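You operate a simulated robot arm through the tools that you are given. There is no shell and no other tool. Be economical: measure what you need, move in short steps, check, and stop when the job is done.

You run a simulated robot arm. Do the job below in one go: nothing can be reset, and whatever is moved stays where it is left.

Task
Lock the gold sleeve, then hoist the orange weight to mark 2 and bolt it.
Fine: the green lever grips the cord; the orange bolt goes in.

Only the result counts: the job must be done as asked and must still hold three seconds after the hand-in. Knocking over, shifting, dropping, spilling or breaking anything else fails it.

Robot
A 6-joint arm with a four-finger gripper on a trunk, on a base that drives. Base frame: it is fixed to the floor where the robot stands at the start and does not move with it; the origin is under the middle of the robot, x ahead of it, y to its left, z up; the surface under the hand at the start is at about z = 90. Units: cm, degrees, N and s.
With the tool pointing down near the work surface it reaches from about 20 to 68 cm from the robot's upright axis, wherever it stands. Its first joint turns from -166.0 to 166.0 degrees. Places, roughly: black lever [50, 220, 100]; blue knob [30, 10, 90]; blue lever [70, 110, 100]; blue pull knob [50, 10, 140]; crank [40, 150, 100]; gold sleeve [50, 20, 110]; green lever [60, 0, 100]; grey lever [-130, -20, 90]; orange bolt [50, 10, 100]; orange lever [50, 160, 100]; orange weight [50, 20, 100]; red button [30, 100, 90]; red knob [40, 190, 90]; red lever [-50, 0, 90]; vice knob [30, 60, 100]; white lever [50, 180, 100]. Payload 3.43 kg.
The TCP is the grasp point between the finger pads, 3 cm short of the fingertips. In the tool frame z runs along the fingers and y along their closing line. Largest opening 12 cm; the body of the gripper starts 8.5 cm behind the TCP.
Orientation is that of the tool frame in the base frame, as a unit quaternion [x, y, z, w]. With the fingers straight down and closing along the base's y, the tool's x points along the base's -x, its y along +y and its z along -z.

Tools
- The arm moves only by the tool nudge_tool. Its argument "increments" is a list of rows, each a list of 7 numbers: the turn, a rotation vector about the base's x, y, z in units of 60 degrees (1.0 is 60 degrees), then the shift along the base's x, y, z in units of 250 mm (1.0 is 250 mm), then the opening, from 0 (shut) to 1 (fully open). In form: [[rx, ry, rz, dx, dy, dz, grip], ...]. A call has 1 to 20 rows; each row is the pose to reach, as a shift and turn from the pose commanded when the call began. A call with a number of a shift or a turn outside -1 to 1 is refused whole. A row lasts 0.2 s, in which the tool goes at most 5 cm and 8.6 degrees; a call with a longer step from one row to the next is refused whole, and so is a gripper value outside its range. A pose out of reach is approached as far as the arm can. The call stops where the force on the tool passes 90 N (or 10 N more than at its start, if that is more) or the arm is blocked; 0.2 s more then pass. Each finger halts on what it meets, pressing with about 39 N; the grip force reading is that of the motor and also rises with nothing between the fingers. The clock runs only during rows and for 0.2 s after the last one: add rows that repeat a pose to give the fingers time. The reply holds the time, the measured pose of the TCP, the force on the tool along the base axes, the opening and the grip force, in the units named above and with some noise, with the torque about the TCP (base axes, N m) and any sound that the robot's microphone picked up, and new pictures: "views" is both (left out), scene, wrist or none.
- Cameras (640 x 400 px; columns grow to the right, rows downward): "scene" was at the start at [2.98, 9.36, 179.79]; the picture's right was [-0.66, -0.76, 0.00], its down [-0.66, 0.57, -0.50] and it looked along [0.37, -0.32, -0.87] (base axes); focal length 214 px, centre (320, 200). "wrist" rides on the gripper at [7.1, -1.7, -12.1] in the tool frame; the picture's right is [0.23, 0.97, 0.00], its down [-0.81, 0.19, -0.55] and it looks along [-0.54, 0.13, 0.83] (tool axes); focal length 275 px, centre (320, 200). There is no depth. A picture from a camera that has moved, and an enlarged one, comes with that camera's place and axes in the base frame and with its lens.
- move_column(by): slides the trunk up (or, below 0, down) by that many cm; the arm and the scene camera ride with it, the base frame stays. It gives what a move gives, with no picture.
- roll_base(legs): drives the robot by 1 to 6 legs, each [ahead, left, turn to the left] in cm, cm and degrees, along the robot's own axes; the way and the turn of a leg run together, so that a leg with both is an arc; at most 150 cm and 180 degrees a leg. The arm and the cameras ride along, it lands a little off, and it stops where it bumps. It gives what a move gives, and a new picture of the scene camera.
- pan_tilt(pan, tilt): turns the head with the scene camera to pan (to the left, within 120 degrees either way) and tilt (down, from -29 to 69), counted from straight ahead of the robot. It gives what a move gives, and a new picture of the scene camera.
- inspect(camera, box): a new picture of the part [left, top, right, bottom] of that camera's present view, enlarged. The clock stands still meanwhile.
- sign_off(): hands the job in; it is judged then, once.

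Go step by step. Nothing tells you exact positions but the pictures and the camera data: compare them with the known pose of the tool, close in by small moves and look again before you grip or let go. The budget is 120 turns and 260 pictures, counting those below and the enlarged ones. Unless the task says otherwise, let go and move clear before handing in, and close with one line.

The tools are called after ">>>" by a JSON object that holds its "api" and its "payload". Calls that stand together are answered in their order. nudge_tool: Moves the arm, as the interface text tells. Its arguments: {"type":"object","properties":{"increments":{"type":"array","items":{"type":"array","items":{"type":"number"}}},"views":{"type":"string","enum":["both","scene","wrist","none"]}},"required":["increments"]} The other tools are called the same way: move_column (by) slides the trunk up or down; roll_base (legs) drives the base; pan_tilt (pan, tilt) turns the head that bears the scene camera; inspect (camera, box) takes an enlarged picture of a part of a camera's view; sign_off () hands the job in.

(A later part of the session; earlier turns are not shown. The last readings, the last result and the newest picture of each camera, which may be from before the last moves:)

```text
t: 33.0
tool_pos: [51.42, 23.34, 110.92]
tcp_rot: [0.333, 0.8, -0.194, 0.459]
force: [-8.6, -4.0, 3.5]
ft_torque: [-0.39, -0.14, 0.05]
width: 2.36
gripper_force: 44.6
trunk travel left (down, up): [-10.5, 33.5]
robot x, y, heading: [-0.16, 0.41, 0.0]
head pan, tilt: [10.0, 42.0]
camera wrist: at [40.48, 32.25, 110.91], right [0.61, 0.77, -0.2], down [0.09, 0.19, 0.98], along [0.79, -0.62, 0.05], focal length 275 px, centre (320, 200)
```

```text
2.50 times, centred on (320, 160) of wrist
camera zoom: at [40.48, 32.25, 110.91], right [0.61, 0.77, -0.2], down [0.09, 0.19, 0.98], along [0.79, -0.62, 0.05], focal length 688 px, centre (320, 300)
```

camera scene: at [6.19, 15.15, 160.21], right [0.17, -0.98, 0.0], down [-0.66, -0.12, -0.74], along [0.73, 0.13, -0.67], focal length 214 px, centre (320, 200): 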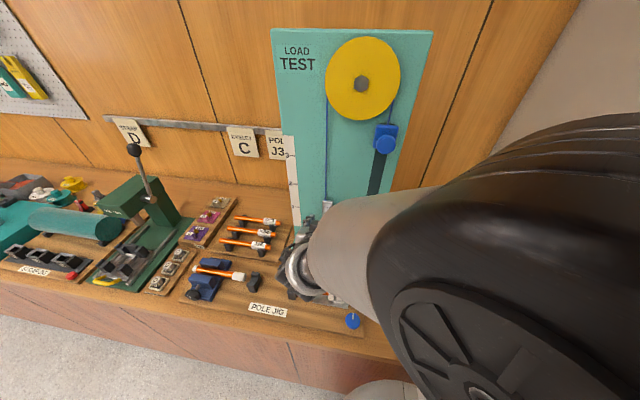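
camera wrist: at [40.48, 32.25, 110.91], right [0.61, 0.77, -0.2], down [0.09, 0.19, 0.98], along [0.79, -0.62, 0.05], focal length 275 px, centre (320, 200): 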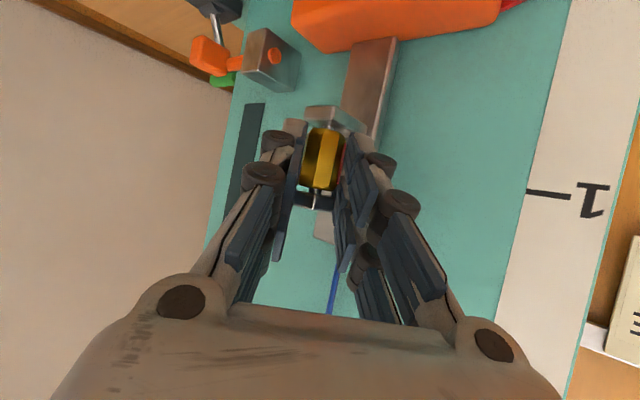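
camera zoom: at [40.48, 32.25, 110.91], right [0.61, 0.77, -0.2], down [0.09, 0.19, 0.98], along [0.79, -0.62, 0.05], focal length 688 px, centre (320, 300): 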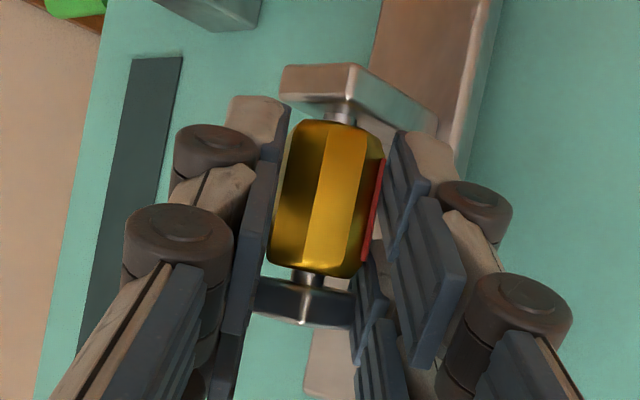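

The stripe stayed at about 115° while the hand turned on, so the sleeve is at its stop and locked. I'll release and back off to view the rest.

>>> {"api": "nudge_tool", "payload": {"increments": [[0, 0, 0, 0, 0, 0, 0.25], [0, 0, 0, 0, 0, 0, 0.25], [0, 0, 0, -0.04, 0.04, 0.035, 0.26], [0, 0, 0, -0.08, 0.08, 0.07, 0.27], [0, 0, 0.13, -0.15, 0.1, 0.11, 0.3], [0, 0, 0.26, -0.25, 0.1, 0.15, 0.4], [0, 0, 0.39, -0.35, 0.05, 0.2, 0.5], [0, 0, 0.53, -0.4, 0, 0.25, 0.5], [0, 0, 0.67, -0.4, -0.05, 0.3, 0.5], [0, 0, 0.75, -0.4, -0.1, 0.35, 0.5], [0, 0, 0.75, -0.4, -0.15, 0.4, 0.5], [0, 0, 0.75, -0.4, -0.2, 0.4, 0.5], [0, 0, 0.75, -0.4, -0.2, 0.4, 0.5]], "views": "both"}}

>>> {"api": "inspect", "payload": {"camera": "wrist", "box": [60, 0, 380, 200]}}

```text
t: 35.8
tool_pos: [41.67, 18.53, 121.02]
tcp_rot: [0.002, 0.867, -0.004, 0.498]
force: [0.0, -0.5, -1.4]
ft_torque: [0.01, -0.01, -0.01]
width: 6.01
gripper_force: 0.1
trunk travel left (down, up): [-10.5, 33.5]
robot x, y, heading: [0.24, 0.35, 0.0]
head pan, tilt: [10.0, 42.0]
camera scene: at [6.19, 15.18, 160.21], right [0.17, -0.98, 0.0], down [-0.66, -0.12, -0.74], along [0.73, 0.13, -0.67], focal length 214 px, centre (320, 200)
camera wrist: at [27.7, 16.95, 120.96], right [-0.11, 0.97, -0.2], down [-0.07, 0.2, 0.98], along [0.99, 0.12, 0.05], focal length 275 px, centre (320, 200)
```

scene: 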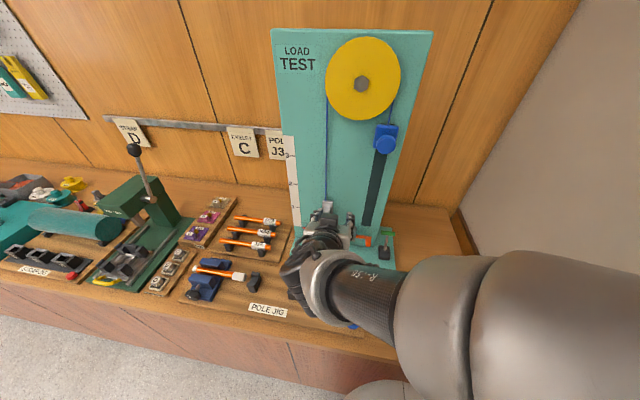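
wrist: 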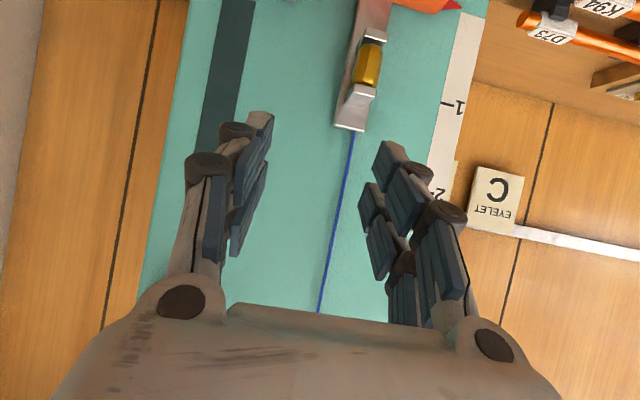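

```text
2.00 times, centred on (220, 100) of wrist
camera zoom: at [27.7, 16.95, 120.96], right [-0.11, 0.97, -0.2], down [-0.07, 0.2, 0.98], along [0.99, 0.12, 0.05], focal length 551 px, centre (520, 400)
```

zoom: 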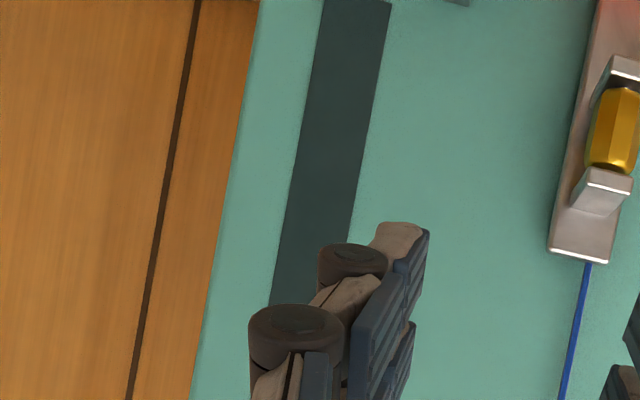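

>>> {"api": "inspect", "payload": {"camera": "scene", "box": [340, 100, 420, 150]}}

>>> {"api": "inspect", "payload": {"camera": "scene", "box": [330, 210, 430, 280]}}

>>> {"api": "inspect", "payload": {"camera": "scene", "box": [265, 140, 355, 240]}}

```text
8.00 times, centred on (380, 125) of scene
camera zoom: at [6.19, 15.18, 160.21], right [0.17, -0.98, 0.0], down [-0.66, -0.12, -0.74], along [0.73, 0.13, -0.67], focal length 1716 px, centre (-160, 800)
```

zoom: 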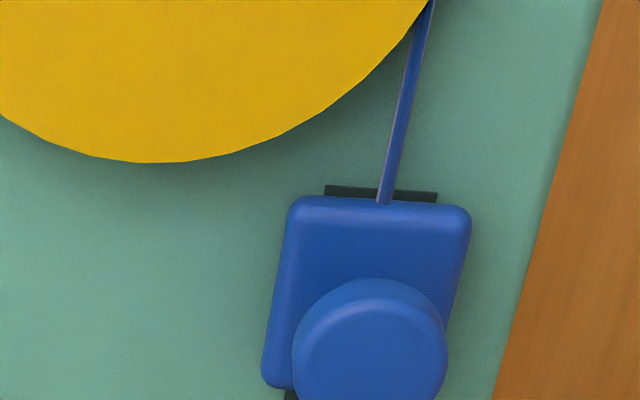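

```text
5.71 times, centred on (380, 245) of scene
camera zoom: at [6.19, 15.18, 160.21], right [0.17, -0.98, 0.0], down [-0.66, -0.12, -0.74], along [0.73, 0.13, -0.67], focal length 1226 px, centre (-23, -57)
```

zoom: 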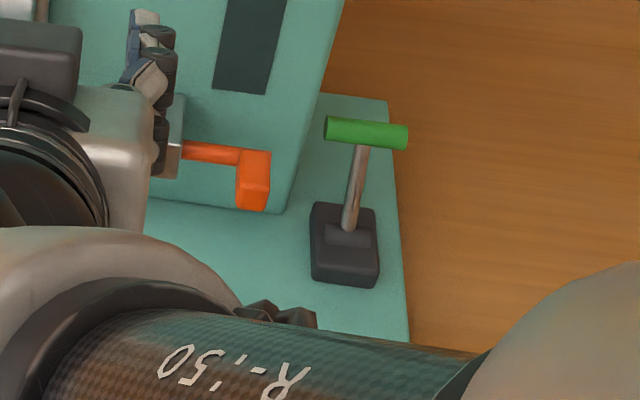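

```text
4.00 times, centred on (310, 190) of scene
camera zoom: at [6.19, 15.18, 160.21], right [0.17, -0.98, 0.0], down [-0.66, -0.12, -0.74], along [0.73, 0.13, -0.67], focal length 858 px, centre (360, 240)
```

zoom: 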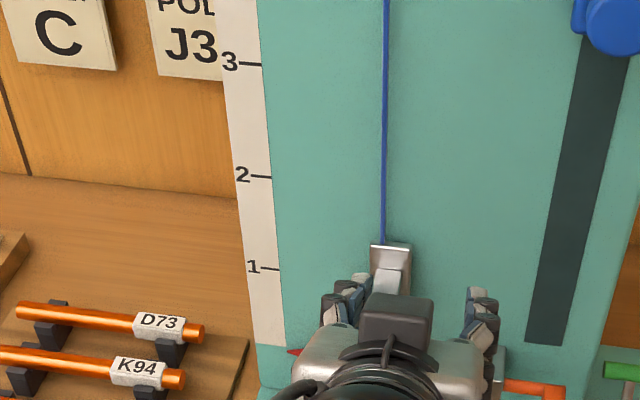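

The blue knob is near (52, 9, 138) and the green lever handle near (58, 0.5, 100.6), leaning away. I'll move to in front of the knob with the hand level.

>>> {"api": "nudge_tool", "payload": {"increments": [[0, -0.12, 0, -0.02, -0.06, 0.15, 0.5], [0, -0.24, 0, -0.02, -0.12, 0.3, 0.5], [0, -0.36, 0, 0, -0.2, 0.42, 0.5], [0, -0.48, 0, 0, -0.28, 0.54, 0.5], [0, -0.5, 0, 0.03, -0.35, 0.64, 0.5], [0, -0.5, 0, 0.06, -0.38, 0.7, 0.5], [0, -0.5, 0, 0.06, -0.38, 0.7, 0.5]]}}

```text
t: 37.4
tool_pos: [43.44, 9.0, 138.81]
tcp_rot: [0.003, 0.709, -0.004, 0.705]
force: [-0.8, 0.2, -0.1]
ft_torque: [-0.01, 0.02, -0.01]
width: 6.04
gripper_force: 0.1
out of reach, approached as far as the arm can: row 3, 4, 5, 6, 7
trunk travel left (down, up): [-10.5, 33.5]
robot x, y, heading: [-0.15, -0.14, -0.1]
head pan, tilt: [10.0, 42.0]
camera scene: at [6.2, 15.16, 160.21], right [0.17, -0.98, 0.0], down [-0.66, -0.12, -0.74], along [0.73, 0.13, -0.67], focal length 214 px, centre (320, 200)
camera wrist: at [31.34, 7.56, 131.79], right [0.01, 0.97, -0.23], down [-0.55, 0.2, 0.81], along [0.84, 0.12, 0.53], focal length 275 px, centre (320, 200)
```

scene: 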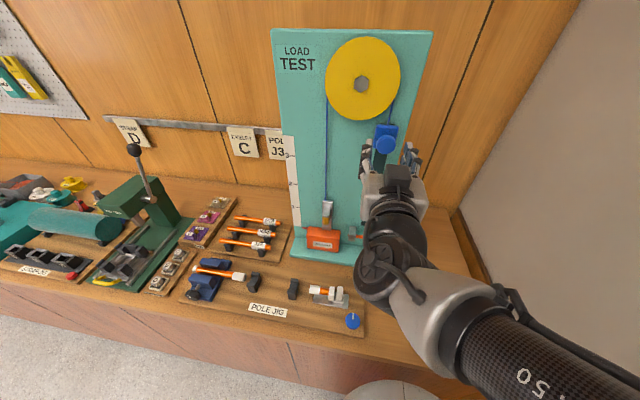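
wrist: 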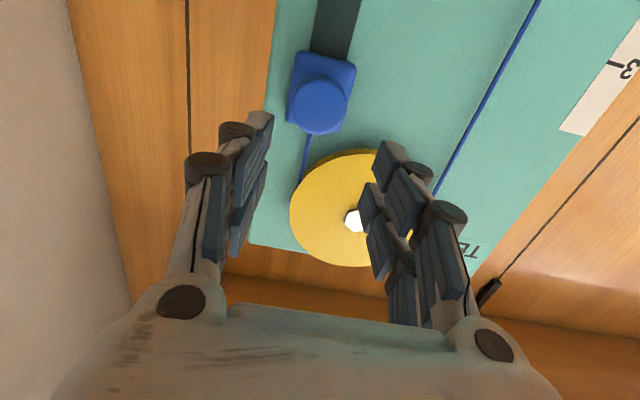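

>>> {"api": "nudge_tool", "payload": {"increments": [[0, 0, 0, 0.05, -0.024, -0.072, 0.5], [0, 0, 0, 0.12, -0.024, -0.072, 0.5], [0, 0, 0, 0.19, -0.024, -0.072, 0.5], [0, 0, 0, 0.25, -0.024, -0.072, 0.5], [0, 0, 0, 0.29, -0.024, -0.072, 0.5], [0, 0, 0, 0.29, -0.024, -0.072, 0.5]]}}

>>> {"api": "inspect", "payload": {"camera": "wrist", "box": [220, 20, 420, 200]}}

>>> {"api": "inspect", "payload": {"camera": "scene", "box": [340, 100, 440, 180]}}

```text
t: 38.8
tool_pos: [50.69, 8.42, 136.95]
tcp_rot: [0.002, 0.708, -0.003, 0.706]
force: [-0.4, 1.2, -0.4]
ft_torque: [0.0, 0.0, 0.03]
width: 6.01
gripper_force: 0.1
out of reach, approached as far as the arm can: row 1
trunk travel left (down, up): [-10.5, 33.5]
robot x, y, heading: [0.17, -0.12, -0.0]
head pan, tilt: [10.0, 42.0]
camera scene: at [6.18, 15.15, 160.21], right [0.17, -0.98, 0.0], down [-0.66, -0.12, -0.74], along [0.73, 0.13, -0.67], focal length 214 px, centre (320, 200)
camera wrist: at [38.55, 6.94, 129.93], right [0.01, 0.97, -0.23], down [-0.55, 0.2, 0.81], along [0.84, 0.12, 0.53], focal length 275 px, centre (320, 200)
```

scene: 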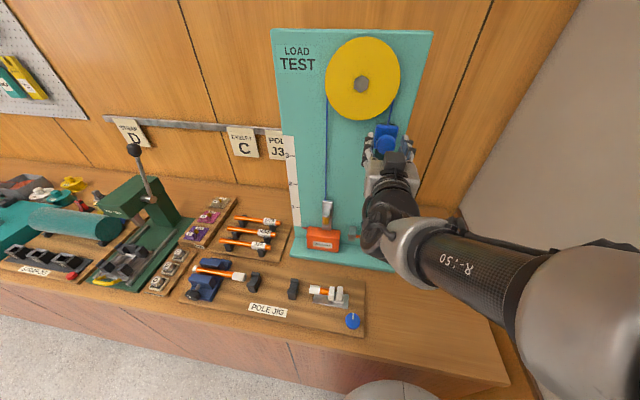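
wrist: 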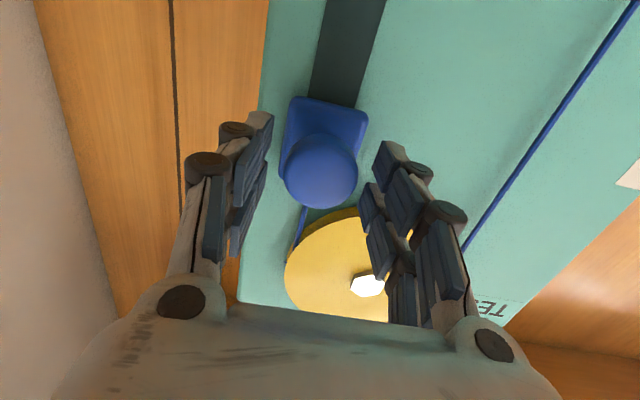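

```text
2.22 times, centred on (320, 110) of wrist
camera zoom: at [38.55, 6.94, 129.93], right [0.01, 0.97, -0.23], down [-0.55, 0.2, 0.81], along [0.84, 0.12, 0.53], focal length 612 px, centre (320, 400)
```

zoom: 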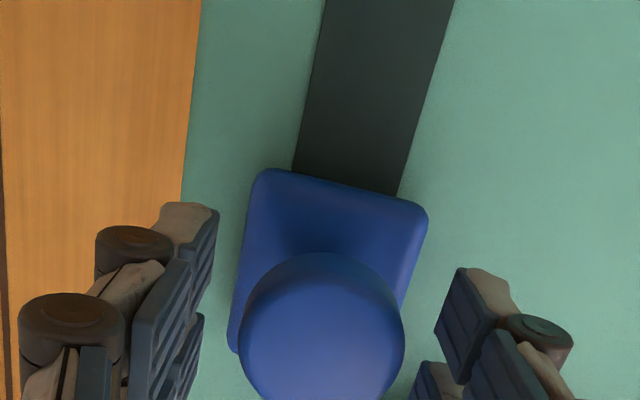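

```text
5.00 times, centred on (390, 140) of scene
camera zoom: at [6.18, 15.15, 160.21], right [0.17, -0.98, 0.0], down [-0.66, -0.12, -0.74], along [0.73, 0.13, -0.67], focal length 1072 px, centre (-30, 500)
```

zoom: 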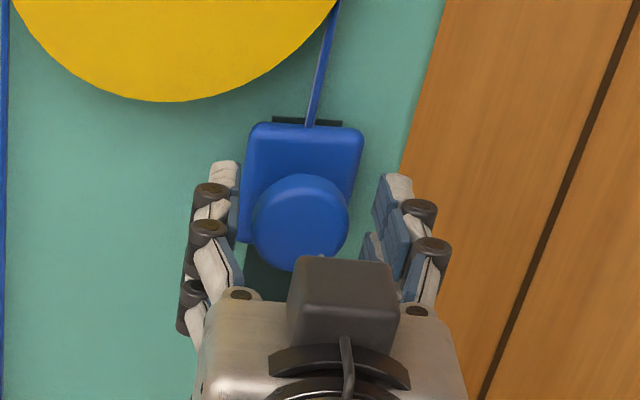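

>>> {"api": "nudge_tool", "payload": {"increments": [[0, 0, 0, 0.01, 0, 0, 0.4], [0, 0, 0, 0.02, 0, 0, 0.2], [0, 0, 0, 0.02, 0, 0, 0.2], [0, 0, 0, 0.02, 0, 0, 0.1], [0, 0, 0, 0.02, 0, 0, 0.1]], "views": "wrist"}}

```text
t: 40.0
tool_pos: [51.03, 8.42, 137.12]
tcp_rot: [0.002, 0.708, -0.003, 0.706]
force: [-6.7, 1.8, -2.9]
ft_torque: [-0.04, 0.06, 0.13]
width: 3.94
gripper_force: 44.9
trunk travel left (down, up): [-10.5, 33.5]
robot x, y, heading: [-0.11, -0.24, -0.2]
head pan, tilt: [10.0, 42.0]
camera wrist: at [38.98, 6.98, 129.92], right [0.01, 0.97, -0.23], down [-0.55, 0.2, 0.81], along [0.84, 0.12, 0.53], focal length 275 px, centre (320, 200)
```

wrist: 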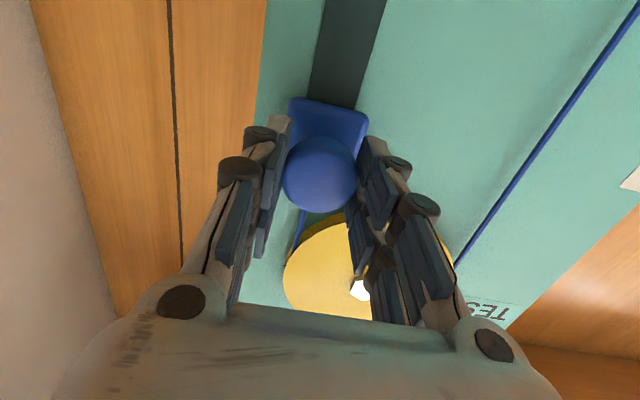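

Gripped the knob. I'll pull down 3 cm and check the force.

>>> {"api": "nudge_tool", "payload": {"increments": [[0, 0, 0, 0, 0, -0.03, 0.1], [0, 0, 0, 0, 0, -0.06, 0.1], [0, 0, 0, 0, 0, -0.09, 0.1], [0, 0, 0, 0, 0, -0.12, 0.1], [0, 0, 0, 0, 0, -0.12, 0.1]], "views": "scene"}}

>>> {"api": "inspect", "payload": {"camera": "scene", "box": [270, 140, 430, 260]}}

```text
t: 41.2
tool_pos: [51.09, 8.51, 133.98]
tcp_rot: [0.002, 0.708, -0.004, 0.706]
force: [-5.8, 1.3, 9.2]
ft_torque: [-0.03, -0.79, -0.16]
width: 3.97
gripper_force: 44.6
trunk travel left (down, up): [-10.5, 33.5]
robot x, y, heading: [0.15, 0.02, 0.2]
head pan, tilt: [10.0, 42.0]
camera scene: at [5.99, 15.16, 160.22], right [0.17, -0.98, 0.0], down [-0.66, -0.12, -0.74], along [0.73, 0.13, -0.67], focal length 214 px, centre (320, 200)
```

scene: 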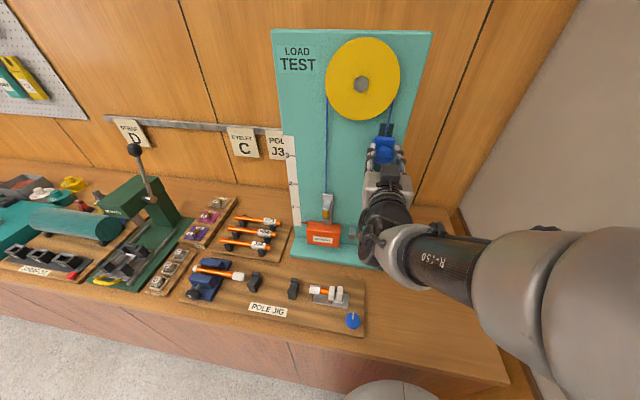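

```text
3.33 times, centred on (350, 200) of scene
camera zoom: at [5.99, 15.16, 160.22], right [0.17, -0.98, 0.0], down [-0.66, -0.12, -0.74], along [0.73, 0.13, -0.67], focal length 715 px, centre (220, 200)
```

zoom: 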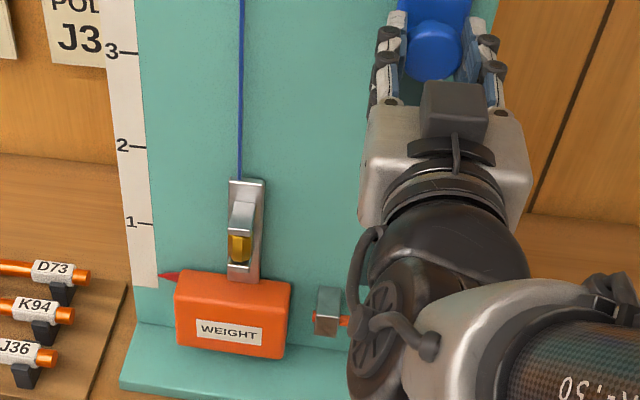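

The weight rises as the knob comes down, at about 12 N. I'll move up 1 cm to see whether the knob pulls back or holds by friction.

>>> {"api": "nudge_tool", "payload": {"increments": [[0, 0, 0, 0, 0, 0.02, 0.1], [0, 0, 0, 0, 0, 0.04, 0.1], [0, 0, 0, 0, 0, 0.04, 0.1], [0, 0, 0, 0, 0, 0.04, 0.1]], "views": "none"}}

>>> {"api": "inspect", "payload": {"camera": "scene", "box": [270, 140, 430, 260]}}

```text
t: 42.2
tool_pos: [51.06, 8.46, 134.94]
tcp_rot: [0.002, 0.708, -0.004, 0.706]
force: [-9.9, 1.1, 6.9]
ft_torque: [0.07, 1.01, 0.13]
width: 3.95
gripper_force: 45.1
trunk travel left (down, up): [-10.5, 33.5]
robot x, y, heading: [0.15, 0.26, -0.0]
head pan, tilt: [10.0, 42.0]
```

```text
3.33 times, centred on (350, 200) of scene
camera zoom: at [5.96, 15.19, 160.22], right [0.17, -0.98, 0.0], down [-0.66, -0.12, -0.74], along [0.73, 0.13, -0.67], focal length 715 px, centre (220, 200)
```

zoom: 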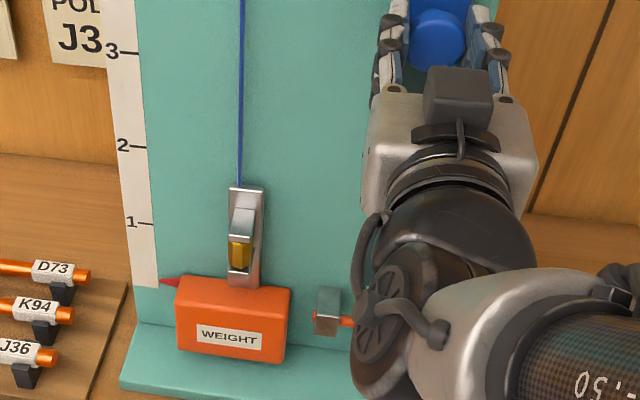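

The cord keeps pulling on the knob. I'll go back to about 0.6 cm above rest and release there to see whether it holds by itself.

>>> {"api": "nudge_tool", "payload": {"increments": [[0, 0, 0, 0, 0, 0.02, 0.1], [0, 0, 0, 0, 0, 0.04, 0.1], [0, 0, 0, 0, 0, 0.06, 0.1], [0, 0, 0, 0, 0, 0.06, 0.1]], "views": "none"}}

>>> {"api": "inspect", "payload": {"camera": "scene", "box": [280, 190, 360, 250]}}

>>> {"api": "nudge_tool", "payload": {"increments": [[0, 0, 0, 0, 0, 0, 0.35], [0, 0, 0, 0, 0, 0, 0.45], [0, 0, 0, 0, 0, 0, 0.45], [0, 0, 0, 0, 0, 0, 0.45]], "views": "none"}}

>>> {"api": "inspect", "payload": {"camera": "scene", "box": [280, 190, 360, 250]}}

```text
t: 43.2
tool_pos: [51.13, 8.47, 136.58]
tcp_rot: [0.001, 0.707, -0.002, 0.707]
force: [-5.3, 2.9, 7.1]
ft_torque: [-0.06, 0.28, 0.07]
width: 3.93
gripper_force: 45.3
trunk travel left (down, up): [-10.5, 33.5]
robot x, y, heading: [-0.09, 0.01, -0.0]
head pan, tilt: [10.0, 42.0]
```

```text
6.67 times, centred on (320, 220) of scene
camera zoom: at [6.04, 15.21, 160.21], right [0.17, -0.98, 0.0], down [-0.66, -0.12, -0.74], along [0.73, 0.13, -0.67], focal length 1430 px, centre (320, 67)
```

zoom: 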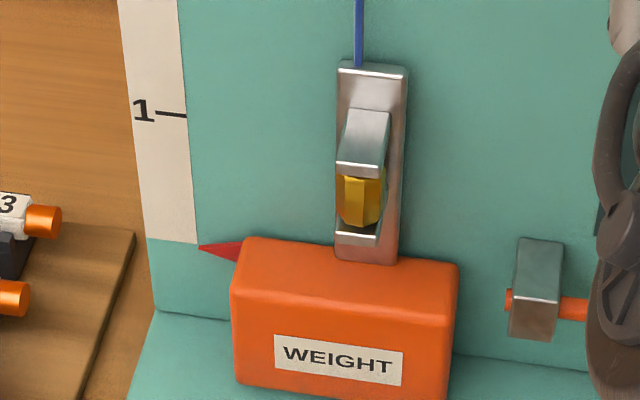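

```text
t: 44.2
tool_pos: [51.19, 8.48, 136.49]
tcp_rot: [0.002, 0.708, -0.003, 0.706]
force: [-0.4, 0.0, 0.1]
ft_torque: [0.01, 0.04, -0.02]
width: 5.39
gripper_force: 0.0
trunk travel left (down, up): [-10.5, 33.5]
robot x, y, heading: [0.18, 0.22, 0.5]
head pan, tilt: [10.0, 42.0]
```

```text
6.67 times, centred on (320, 220) of scene
camera zoom: at [6.2, 15.15, 160.21], right [0.17, -0.98, 0.0], down [-0.66, -0.12, -0.74], along [0.73, 0.13, -0.67], focal length 1430 px, centre (320, 67)
```

zoom: 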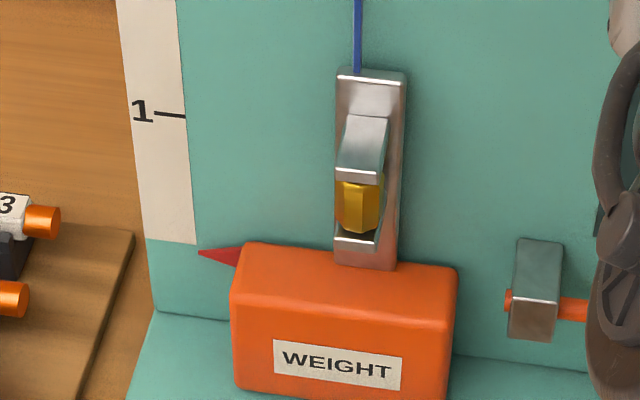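

It slid back, so nothing holds it by itself. The lever may act as a one-way cord clamp, so I'll set it first and then try pulling. I'll go above the lever with closed fingers.

>>> {"api": "nudge_tool", "payload": {"increments": [[0, 0, 0, -0.12, 0, 0, 0.45], [0, 0, 0, -0.25, 0, 0, 0.4], [0, 0.1, 0, -0.35, -0.04, -0.08, 0.3], [0, 0.24, 0, -0.35, -0.1, -0.2, 0.2], [0, 0.38, 0, -0.35, -0.16, -0.32, 0.1], [0, 0.52, 0, -0.32, -0.22, -0.44, 0], [0, 0.66, 0, -0.28, -0.28, -0.56, 0], [0, 0.8, 0, -0.22, -0.34, -0.68, 0], [0, 0.94, 0, -0.16, -0.36, -0.8, 0], [0, 1.0, 0, -0.1, -0.36, -0.88, 0], [0, 1.0, 0, -0.05, -0.36, -0.92, 0], [0, 1.0, 0, -0.05, -0.36, -0.92, 0]]}}

>>> {"api": "inspect", "payload": {"camera": "wrist", "box": [200, 0, 440, 200]}}

```text
t: 46.8
tool_pos: [49.96, -0.59, 113.46]
tcp_rot: [0.001, 0.966, -0.004, 0.257]
force: [0.2, 0.6, -0.2]
ft_torque: [0.0, -0.01, -0.03]
width: 0.0
gripper_force: 32.9
out of reach, approached as far as the arm can: row 2, 3, 4, 5, 7
trunk travel left (down, up): [-10.5, 33.5]
robot x, y, heading: [-0.14, 0.4, -0.1]
head pan, tilt: [10.0, 42.0]
camera scene: at [6.2, 15.14, 160.21], right [0.17, -0.98, 0.0], down [-0.66, -0.12, -0.74], along [0.73, 0.13, -0.67], focal length 214 px, centre (320, 200)
camera wrist: at [37.84, -2.14, 120.39], right [-0.2, 0.97, -0.12], down [0.43, 0.2, 0.88], along [0.88, 0.12, -0.46], focal length 275 px, centre (320, 200)
```

scene: 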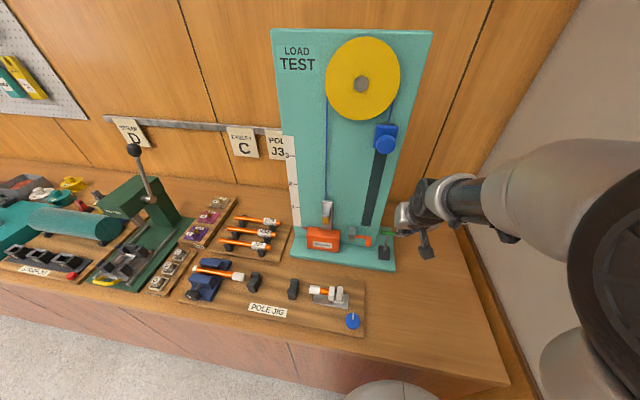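
wrist: 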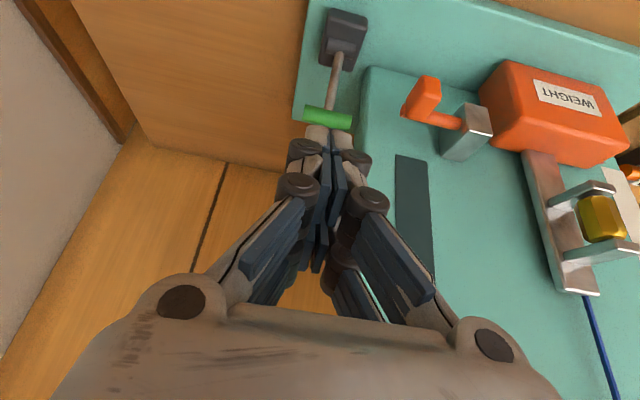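

```text
2.00 times, centred on (320, 100) of wrist
camera zoom: at [37.84, -2.14, 120.39], right [-0.2, 0.97, -0.12], down [0.43, 0.2, 0.88], along [0.88, 0.12, -0.46], focal length 551 px, centre (320, 400)
```

zoom: 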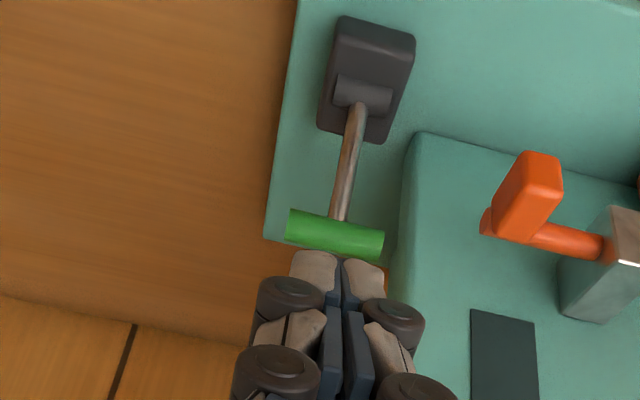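

>>> {"api": "nudge_tool", "payload": {"increments": [[0, 0, 0, 0.15, 0, 0, 0], [0, 0, 0, 0.3, 0, -0.05, 0], [0, 0, 0, 0.395, 0, -0.15, 0], [0, 0, 0, 0.395, 0, -0.25, 0], [0, 0, 0, 0.395, 0, -0.33, 0], [0, 0, 0, 0.395, 0, -0.38, 0], [0, 0, 0, 0.395, 0, -0.412, 0], [0, 0, 0, 0.395, 0, -0.412, 0]]}}

>>> {"api": "inspect", "payload": {"camera": "wrist", "box": [200, 50, 440, 250]}}

>>> {"api": "inspect", "payload": {"camera": "scene", "box": [340, 200, 440, 280]}}

```text
t: 48.6
tool_pos: [59.41, -0.48, 103.14]
tcp_rot: [-0.001, 0.967, -0.004, 0.254]
force: [-26.7, -0.2, 1.7]
ft_torque: [0.17, -2.42, 1.15]
width: 0.0
gripper_force: 33.7
trunk travel left (down, up): [-10.5, 33.5]
robot x, y, heading: [0.35, -0.29, 0.1]
head pan, tilt: [10.0, 42.0]
camera scene: at [5.76, 15.13, 160.2], right [0.17, -0.98, 0.0], down [-0.66, -0.12, -0.75], along [0.73, 0.13, -0.67], focal length 214 px, centre (320, 200)
camera wrist: at [47.25, -2.01, 110.05], right [-0.2, 0.97, -0.12], down [0.43, 0.2, 0.88], along [0.88, 0.12, -0.46], focal length 275 px, centre (320, 200)
```

scene: 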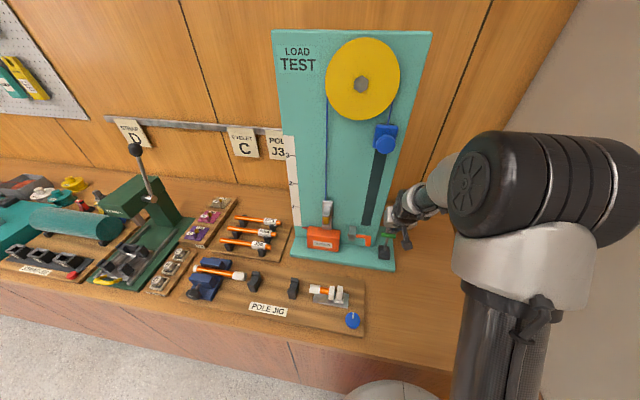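
wrist: 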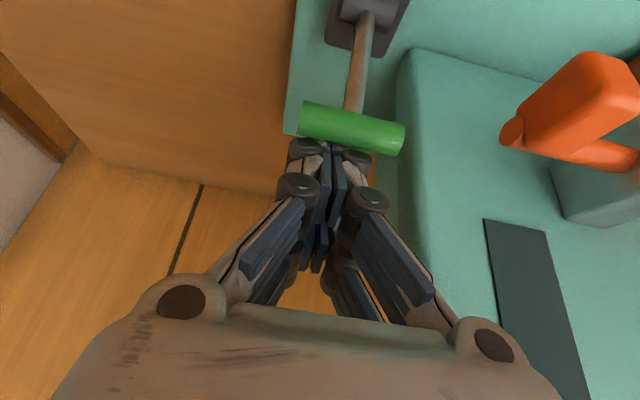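

```text
2.00 times, centred on (320, 150) of wrist
camera zoom: at [47.25, -2.01, 110.05], right [-0.2, 0.97, -0.12], down [0.43, 0.2, 0.88], along [0.88, 0.12, -0.46], focal length 551 px, centre (320, 300)
```

zoom: 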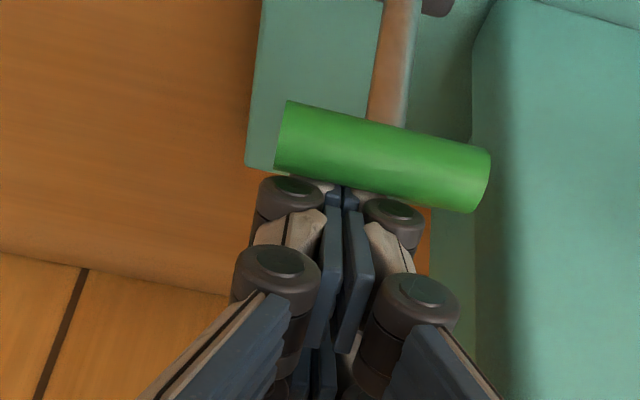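

```text
5.00 times, centred on (390, 240) of scene
camera zoom: at [5.76, 15.13, 160.2], right [0.17, -0.98, 0.0], down [-0.66, -0.12, -0.75], along [0.73, 0.13, -0.67], focal length 1072 px, centre (-30, 0)
```

zoom: 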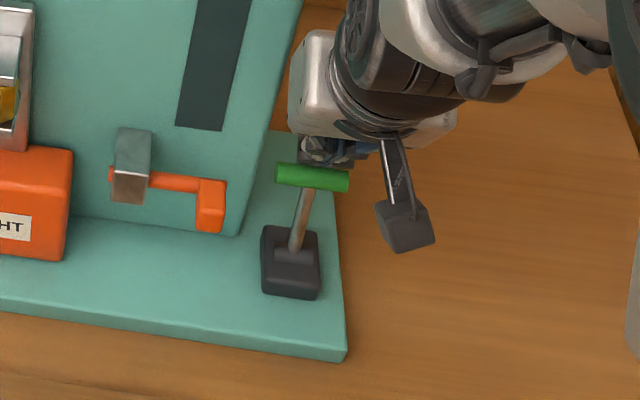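

The gripper body is touching the board lightly. I'll pull toward the robot now, which also draws the lever.

>>> {"api": "nudge_tool", "payload": {"increments": [[0, 0, 0, -0.05, 0, 0, 0], [0, 0, 0, -0.1, 0, 0, 0], [0, 0, 0, -0.15, 0, 0.0, 0], [0, 0, 0, -0.2, 0, 0.0, 0], [0, 0, 0, -0.25, 0, -0.01, 0], [0, 0, 0, -0.3, 0, -0.01, 0]]}}

>>> {"api": "inspect", "payload": {"camera": "scene", "box": [340, 200, 440, 280]}}

```text
t: 50.0
tool_pos: [53.85, -0.46, 103.48]
tcp_rot: [0.0, 0.963, -0.002, 0.271]
force: [49.3, -1.6, 8.0]
ft_torque: [-0.17, -1.22, 0.01]
width: 0.6
gripper_force: 33.0
trunk travel left (down, up): [-10.5, 33.5]
robot x, y, heading: [0.73, -0.07, 0.1]
head pan, tilt: [10.0, 42.0]
camera scene: at [6.92, 15.11, 160.2], right [0.17, -0.98, 0.0], down [-0.66, -0.12, -0.74], along [0.73, 0.13, -0.67], focal length 214 px, centre (320, 200)
camera wrist: at [41.48, -2.01, 110.11], right [-0.19, 0.97, -0.12], down [0.4, 0.2, 0.89], along [0.89, 0.12, -0.43], focal length 275 px, centre (320, 200)
```

scene: 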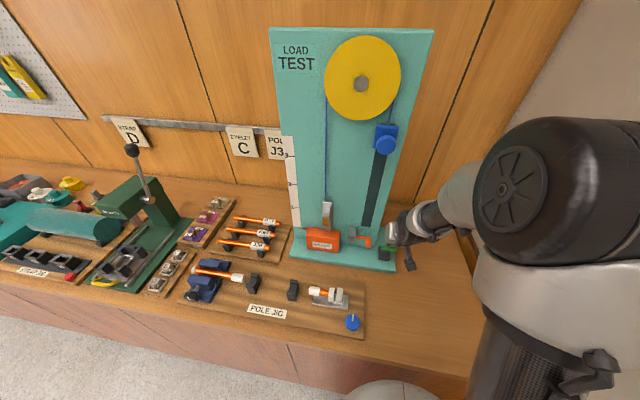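
wrist: 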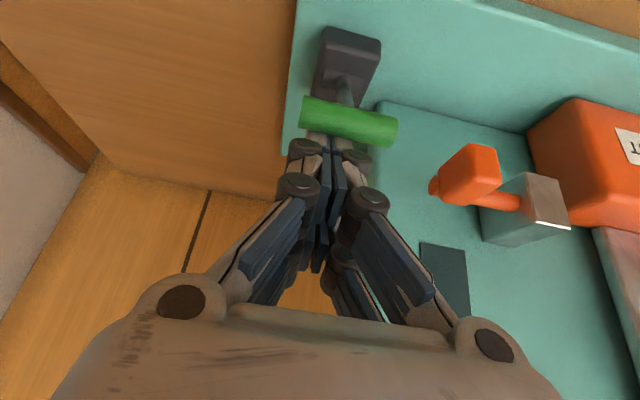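

```text
5.00 times, centred on (390, 240) of scene
camera zoom: at [6.92, 15.11, 160.2], right [0.17, -0.98, 0.0], down [-0.66, -0.12, -0.74], along [0.73, 0.13, -0.67], focal length 1072 px, centre (-30, 0)
```

zoom: 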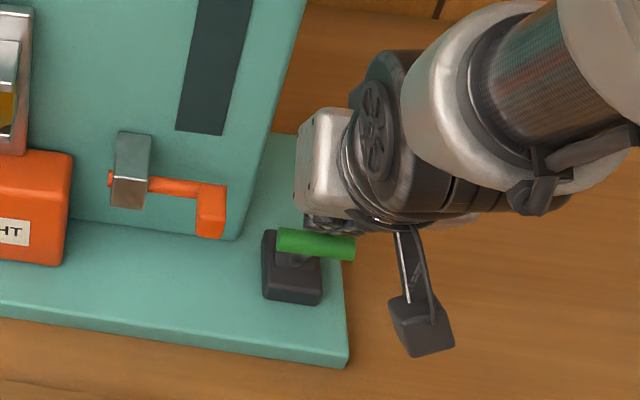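

The lever has swung to its near stop. I'll back off up and check it stays.

>>> {"api": "nudge_tool", "payload": {"increments": [[0, 0, 0, 0.1, 0, 0, 0], [0, 0, 0, 0.13, 0, 0.02, 0], [0, 0, 0, 0.13, 0, 0.1, 0], [0, 0, 0, 0.12, 0, 0.25, 0], [0, 0, 0, 0.0, 0, 0.4, 0], [0, 0, 0, -0.15, 0, 0.5, 0], [0, 0, 0, -0.15, 0, 0.5, 0]]}}

>>> {"api": "inspect", "payload": {"camera": "wrist", "box": [240, 0, 480, 150]}}

>>> {"api": "inspect", "payload": {"camera": "scene", "box": [340, 200, 440, 280]}}

```text
t: 51.6
tool_pos: [48.54, -0.58, 115.52]
tcp_rot: [0.0, 0.967, -0.004, 0.257]
force: [0.0, 0.5, 0.4]
ft_torque: [0.05, 0.01, 0.03]
width: 0.01
gripper_force: 33.3
trunk travel left (down, up): [-10.5, 33.5]
robot x, y, heading: [-0.02, 0.17, 0.2]
head pan, tilt: [10.0, 42.0]
camera scene: at [6.26, 15.15, 160.2], right [0.17, -0.98, 0.0], down [-0.66, -0.12, -0.74], along [0.73, 0.13, -0.67], focal length 214 px, centre (320, 200)
camera wrist: at [36.36, -2.1, 122.52], right [-0.2, 0.97, -0.12], down [0.43, 0.2, 0.88], along [0.88, 0.12, -0.46], focal length 275 px, centre (320, 200)
```

scene: 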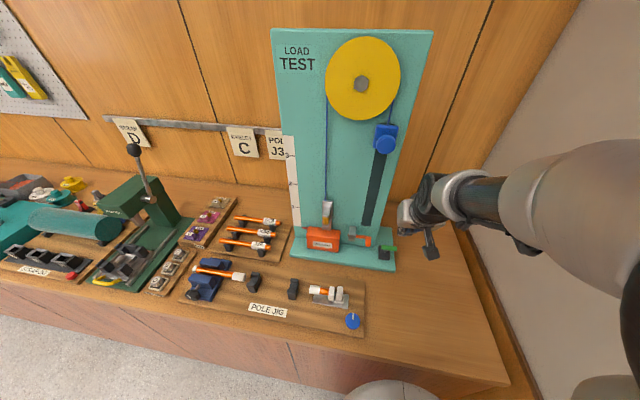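
wrist: 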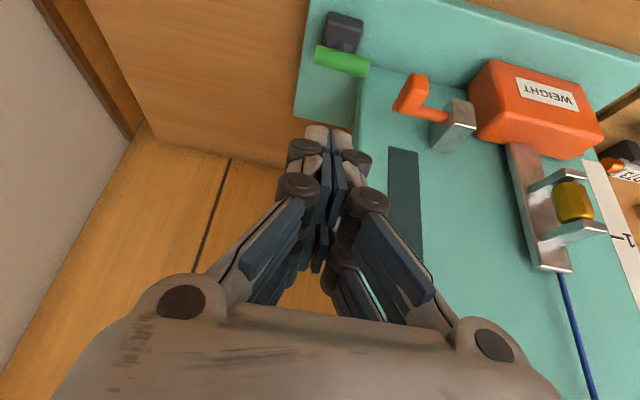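

```text
2.67 times, centred on (360, 75) of wrist
camera zoom: at [36.36, -2.1, 122.52], right [-0.2, 0.97, -0.12], down [0.43, 0.2, 0.88], along [0.88, 0.12, -0.46], focal length 734 px, centre (213, 533)
```

zoom: 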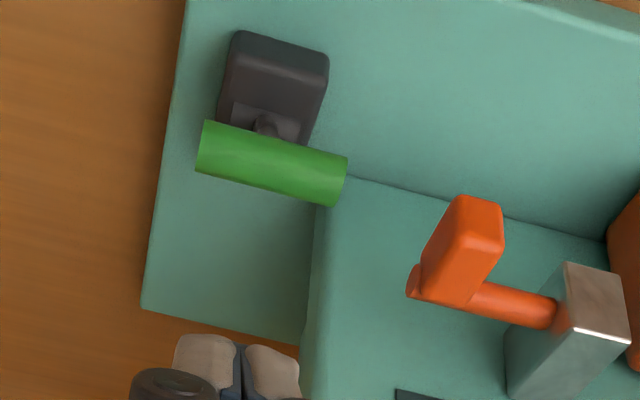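

```text
5.00 times, centred on (390, 240) of scene
camera zoom: at [6.26, 15.15, 160.2], right [0.17, -0.98, 0.0], down [-0.66, -0.12, -0.74], along [0.73, 0.13, -0.67], focal length 1072 px, centre (-30, 0)
```

zoom: 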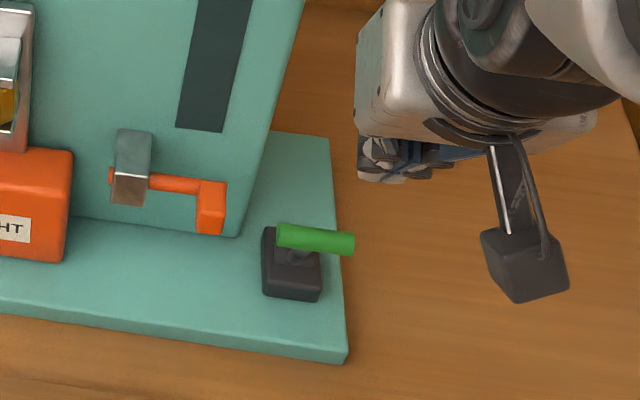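

The lever stays over. I'll return to the knob and try pulling again.

>>> {"api": "nudge_tool", "payload": {"increments": [[0, -0.1, 0, -0.1, 0.02, 0.1, 0.1], [0, -0.24, 0, -0.2, 0.06, 0.2, 0.2], [0, -0.38, 0, -0.25, 0.12, 0.32, 0.3], [0, -0.52, 0, -0.27, 0.18, 0.44, 0.4], [0, -0.66, 0, -0.27, 0.24, 0.56, 0.5], [0, -0.8, 0, -0.26, 0.3, 0.68, 0.5], [0, -0.94, 0, -0.24, 0.36, 0.8, 0.5], [0, -1.0, 0, -0.2, 0.36, 0.86, 0.5], [0, -1.0, 0, -0.15, 0.36, 0.86, 0.5], [0, -1.0, 0, -0.15, 0.36, 0.86, 0.5]], "views": "wrist"}}

```text
t: 53.8
tool_pos: [45.2, 8.77, 137.46]
tcp_rot: [0.003, 0.709, -0.004, 0.705]
force: [-0.1, -0.2, -0.7]
ft_torque: [-0.01, -0.01, 0.01]
width: 6.01
gripper_force: 0.0
out of reach, approached as far as the arm can: row 4, 5, 6, 7, 8, 9, 10
trunk travel left (down, up): [-10.5, 33.5]
robot x, y, heading: [0.26, 0.18, 0.1]
head pan, tilt: [10.0, 42.0]
camera wrist: at [33.11, 7.25, 130.39], right [0.01, 0.97, -0.23], down [-0.55, 0.2, 0.81], along [0.84, 0.12, 0.53], focal length 275 px, centre (320, 200)
```

wrist: 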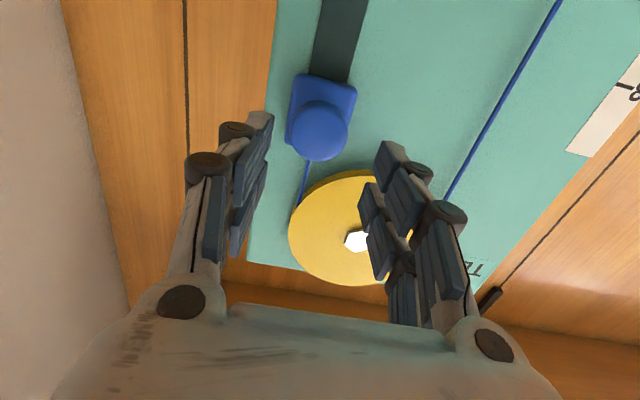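

>>> {"api": "nudge_tool", "payload": {"increments": [[0, 0, 0, 0.08, -0.012, -0.018, 0.5], [0, 0, 0, 0.16, -0.012, -0.018, 0.5], [0, 0, 0, 0.234, -0.012, -0.018, 0.5], [0, 0, 0, 0.234, -0.012, -0.018, 0.4], [0, 0, 0, 0.234, -0.012, -0.018, 0.1], [0, 0, 0, 0.234, -0.012, -0.018, 0.1], [0, 0, 0, 0.234, -0.012, -0.018, 0.1], [0, 0, 0, 0.234, -0.012, -0.04, 0.1], [0, 0, 0, 0.234, -0.012, -0.06, 0.1], [0, 0, 0, 0.234, -0.012, -0.08, 0.1], [0, 0, 0, 0.234, -0.012, -0.1, 0.1], [0, 0, 0, 0.234, -0.012, -0.1, 0.1]]}}

>>> {"api": "inspect", "payload": {"camera": "scene", "box": [280, 190, 360, 250]}}

```text
t: 56.4
tool_pos: [51.11, 8.51, 134.94]
tcp_rot: [0.002, 0.708, -0.004, 0.706]
force: [7.8, 7.3, 8.8]
ft_torque: [-0.02, -1.1, 0.14]
width: 3.96
gripper_force: 44.5
trunk travel left (down, up): [-10.5, 33.5]
robot x, y, heading: [0.15, -0.13, 0.0]
head pan, tilt: [10.0, 42.0]
camera scene: at [6.26, 15.27, 160.2], right [0.17, -0.98, 0.0], down [-0.66, -0.12, -0.74], along [0.73, 0.13, -0.67], focal length 214 px, centre (320, 200)
camera wrist: at [39.07, 6.97, 127.81], right [0.01, 0.97, -0.23], down [-0.55, 0.2, 0.81], along [0.84, 0.12, 0.54], focal length 275 px, centre (320, 200)
```

scene: 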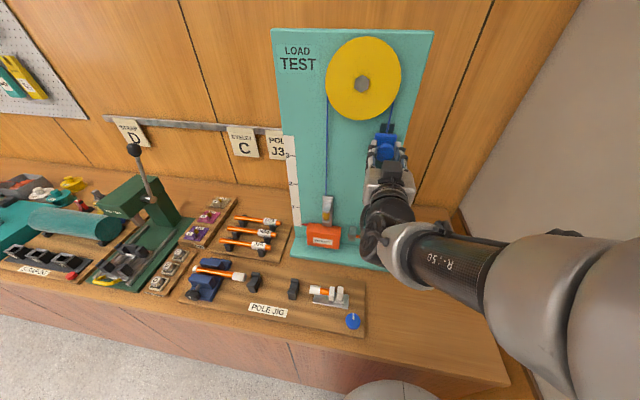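
wrist: 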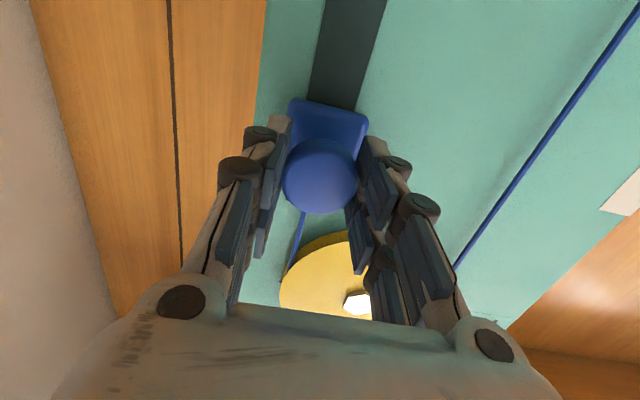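

```text
6.67 times, centred on (320, 220) of scene
camera zoom: at [6.26, 15.27, 160.2], right [0.17, -0.98, 0.0], down [-0.66, -0.12, -0.74], along [0.73, 0.13, -0.67], focal length 1430 px, centre (320, 67)
```

zoom: 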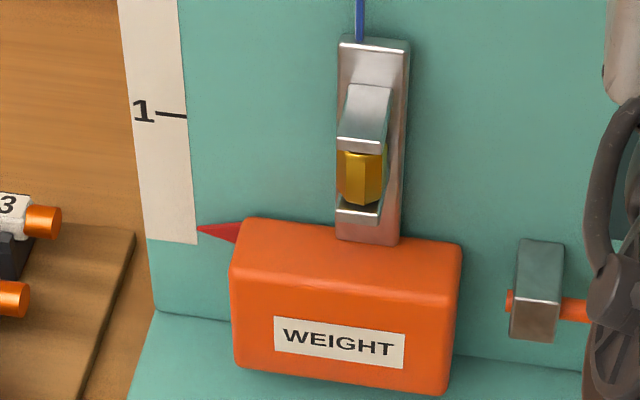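

The weight still rises with the lever over. Now a small move up to see whether the clamp holds it.

>>> {"api": "nudge_tool", "payload": {"increments": [[0, 0, 0, 0, 0, 0.012, 0.1], [0, 0, 0, 0, 0, 0.024, 0.1], [0, 0, 0, 0, 0, 0.024, 0.1]], "views": "none"}}

>>> {"api": "inspect", "payload": {"camera": "scene", "box": [280, 190, 360, 250]}}

```text
t: 57.2
tool_pos: [51.1, 8.55, 135.2]
tcp_rot: [0.001, 0.711, -0.003, 0.703]
force: [4.3, 6.7, -3.2]
ft_torque: [-0.02, -0.25, 0.08]
width: 3.95
gripper_force: 44.5
trunk travel left (down, up): [-10.5, 33.5]
robot x, y, heading: [-0.28, 0.03, 0.1]
head pan, tilt: [10.0, 42.0]
```

```text
6.67 times, centred on (320, 220) of scene
camera zoom: at [6.31, 15.3, 160.18], right [0.17, -0.98, 0.0], down [-0.66, -0.12, -0.74], along [0.73, 0.13, -0.67], focal length 1430 px, centre (320, 67)
```

zoom: 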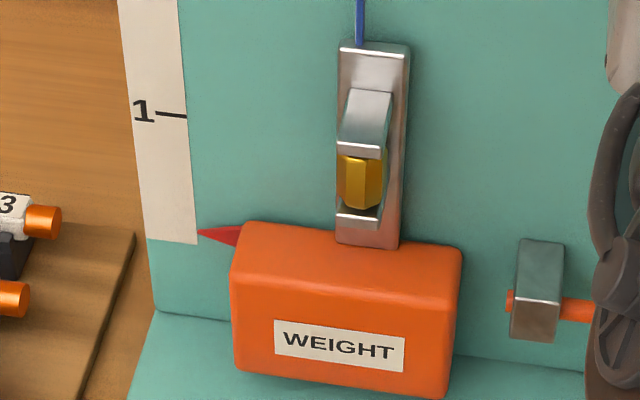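

The clamp holds, so the lever is a one-way grip. I'll pull the knob further down, about 8 cm first, and watch the arm's clearance.

>>> {"api": "nudge_tool", "payload": {"increments": [[0, 0, 0, 0, 0, -0.05, 0.1], [0, 0, 0, 0, 0, -0.1, 0.1], [0, 0, 0, 0, 0, -0.15, 0.1], [0, 0, 0, 0, 0, -0.2, 0.1], [0, 0, 0, 0, 0, -0.25, 0.1], [0, 0, 0, 0, 0, -0.3, 0.1], [0, 0, 0, 0, 0, -0.34, 0.1], [0, 0, 0, 0, 0, -0.34, 0.1]]}}

>>> {"api": "inspect", "payload": {"camera": "scene", "box": [270, 140, 430, 260]}}

```text
t: 59.0
tool_pos: [51.1, 8.47, 127.3]
tcp_rot: [0.002, 0.708, -0.003, 0.706]
force: [-30.1, -6.6, 7.4]
ft_torque: [-0.04, -0.07, -0.14]
width: 4.01
gripper_force: 45.2
out of reach, approached as far as the arm can: row 6, 7, 8
trunk travel left (down, up): [-10.5, 33.5]
robot x, y, heading: [0.02, 0.17, -0.2]
head pan, tilt: [10.0, 42.0]
camera scene: at [5.53, 15.02, 160.25], right [0.17, -0.98, 0.0], down [-0.66, -0.12, -0.75], along [0.73, 0.13, -0.67], focal length 214 px, centre (320, 200)
camera wrist: at [39.1, 7.03, 120.17], right [0.01, 0.97, -0.23], down [-0.55, 0.2, 0.81], along [0.84, 0.12, 0.54], focal length 275 px, centre (320, 200)
```

scene: 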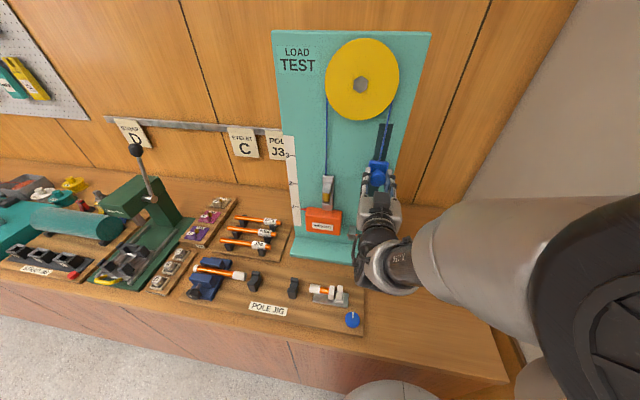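
wrist: 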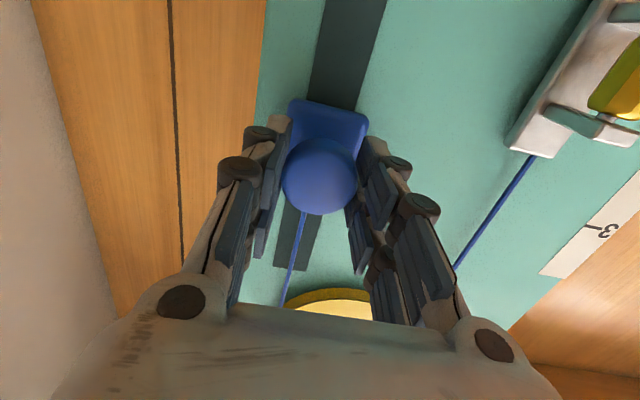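

```text
3.33 times, centred on (350, 200) of scene
camera zoom: at [5.53, 15.02, 160.25], right [0.17, -0.98, 0.0], down [-0.66, -0.12, -0.75], along [0.73, 0.13, -0.67], focal length 715 px, centre (220, 200)
```

zoom: 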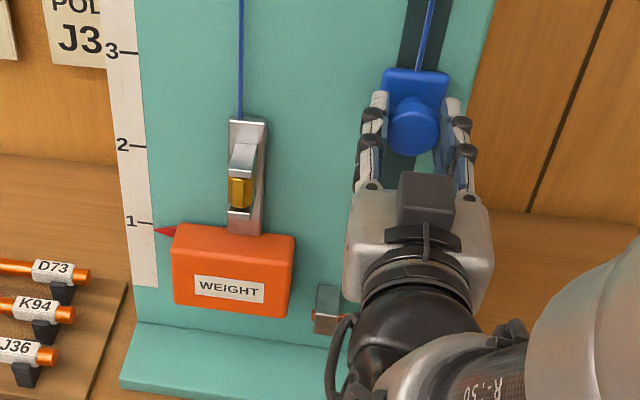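

The arm nears its limit in this pose, so I'll use the trunk to pull the knob the rest of the way.

>>> {"api": "move_column", "payload": {"by": -4}}

>>> {"api": "inspect", "payload": {"camera": "scene", "box": [250, 120, 490, 300]}}

```text
t: 59.8
tool_pos: [51.28, 8.39, 123.33]
tcp_rot: [0.003, 0.708, -0.003, 0.707]
force: [-27.5, -8.7, 6.5]
ft_torque: [-0.01, -0.19, -0.3]
width: 3.96
gripper_force: 45.3
trunk travel left (down, up): [-6.5, 37.5]
robot x, y, heading: [0.18, -0.41, 0.1]
head pan, tilt: [10.0, 42.0]
```

```text
2.22 times, centred on (370, 210) of scene
camera zoom: at [5.64, 14.97, 156.25], right [0.17, -0.98, 0.0], down [-0.66, -0.12, -0.75], along [0.73, 0.13, -0.67], focal length 477 px, centre (209, 178)
```

zoom: 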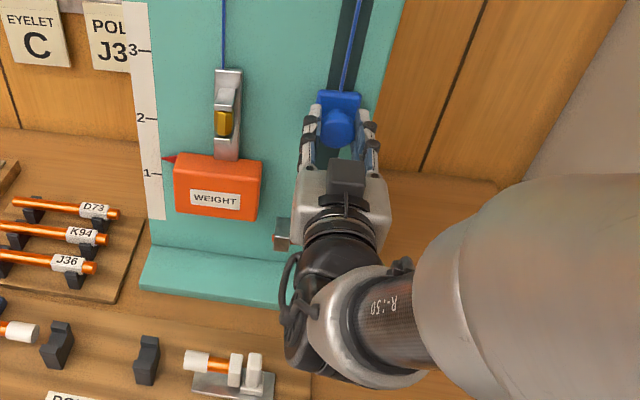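

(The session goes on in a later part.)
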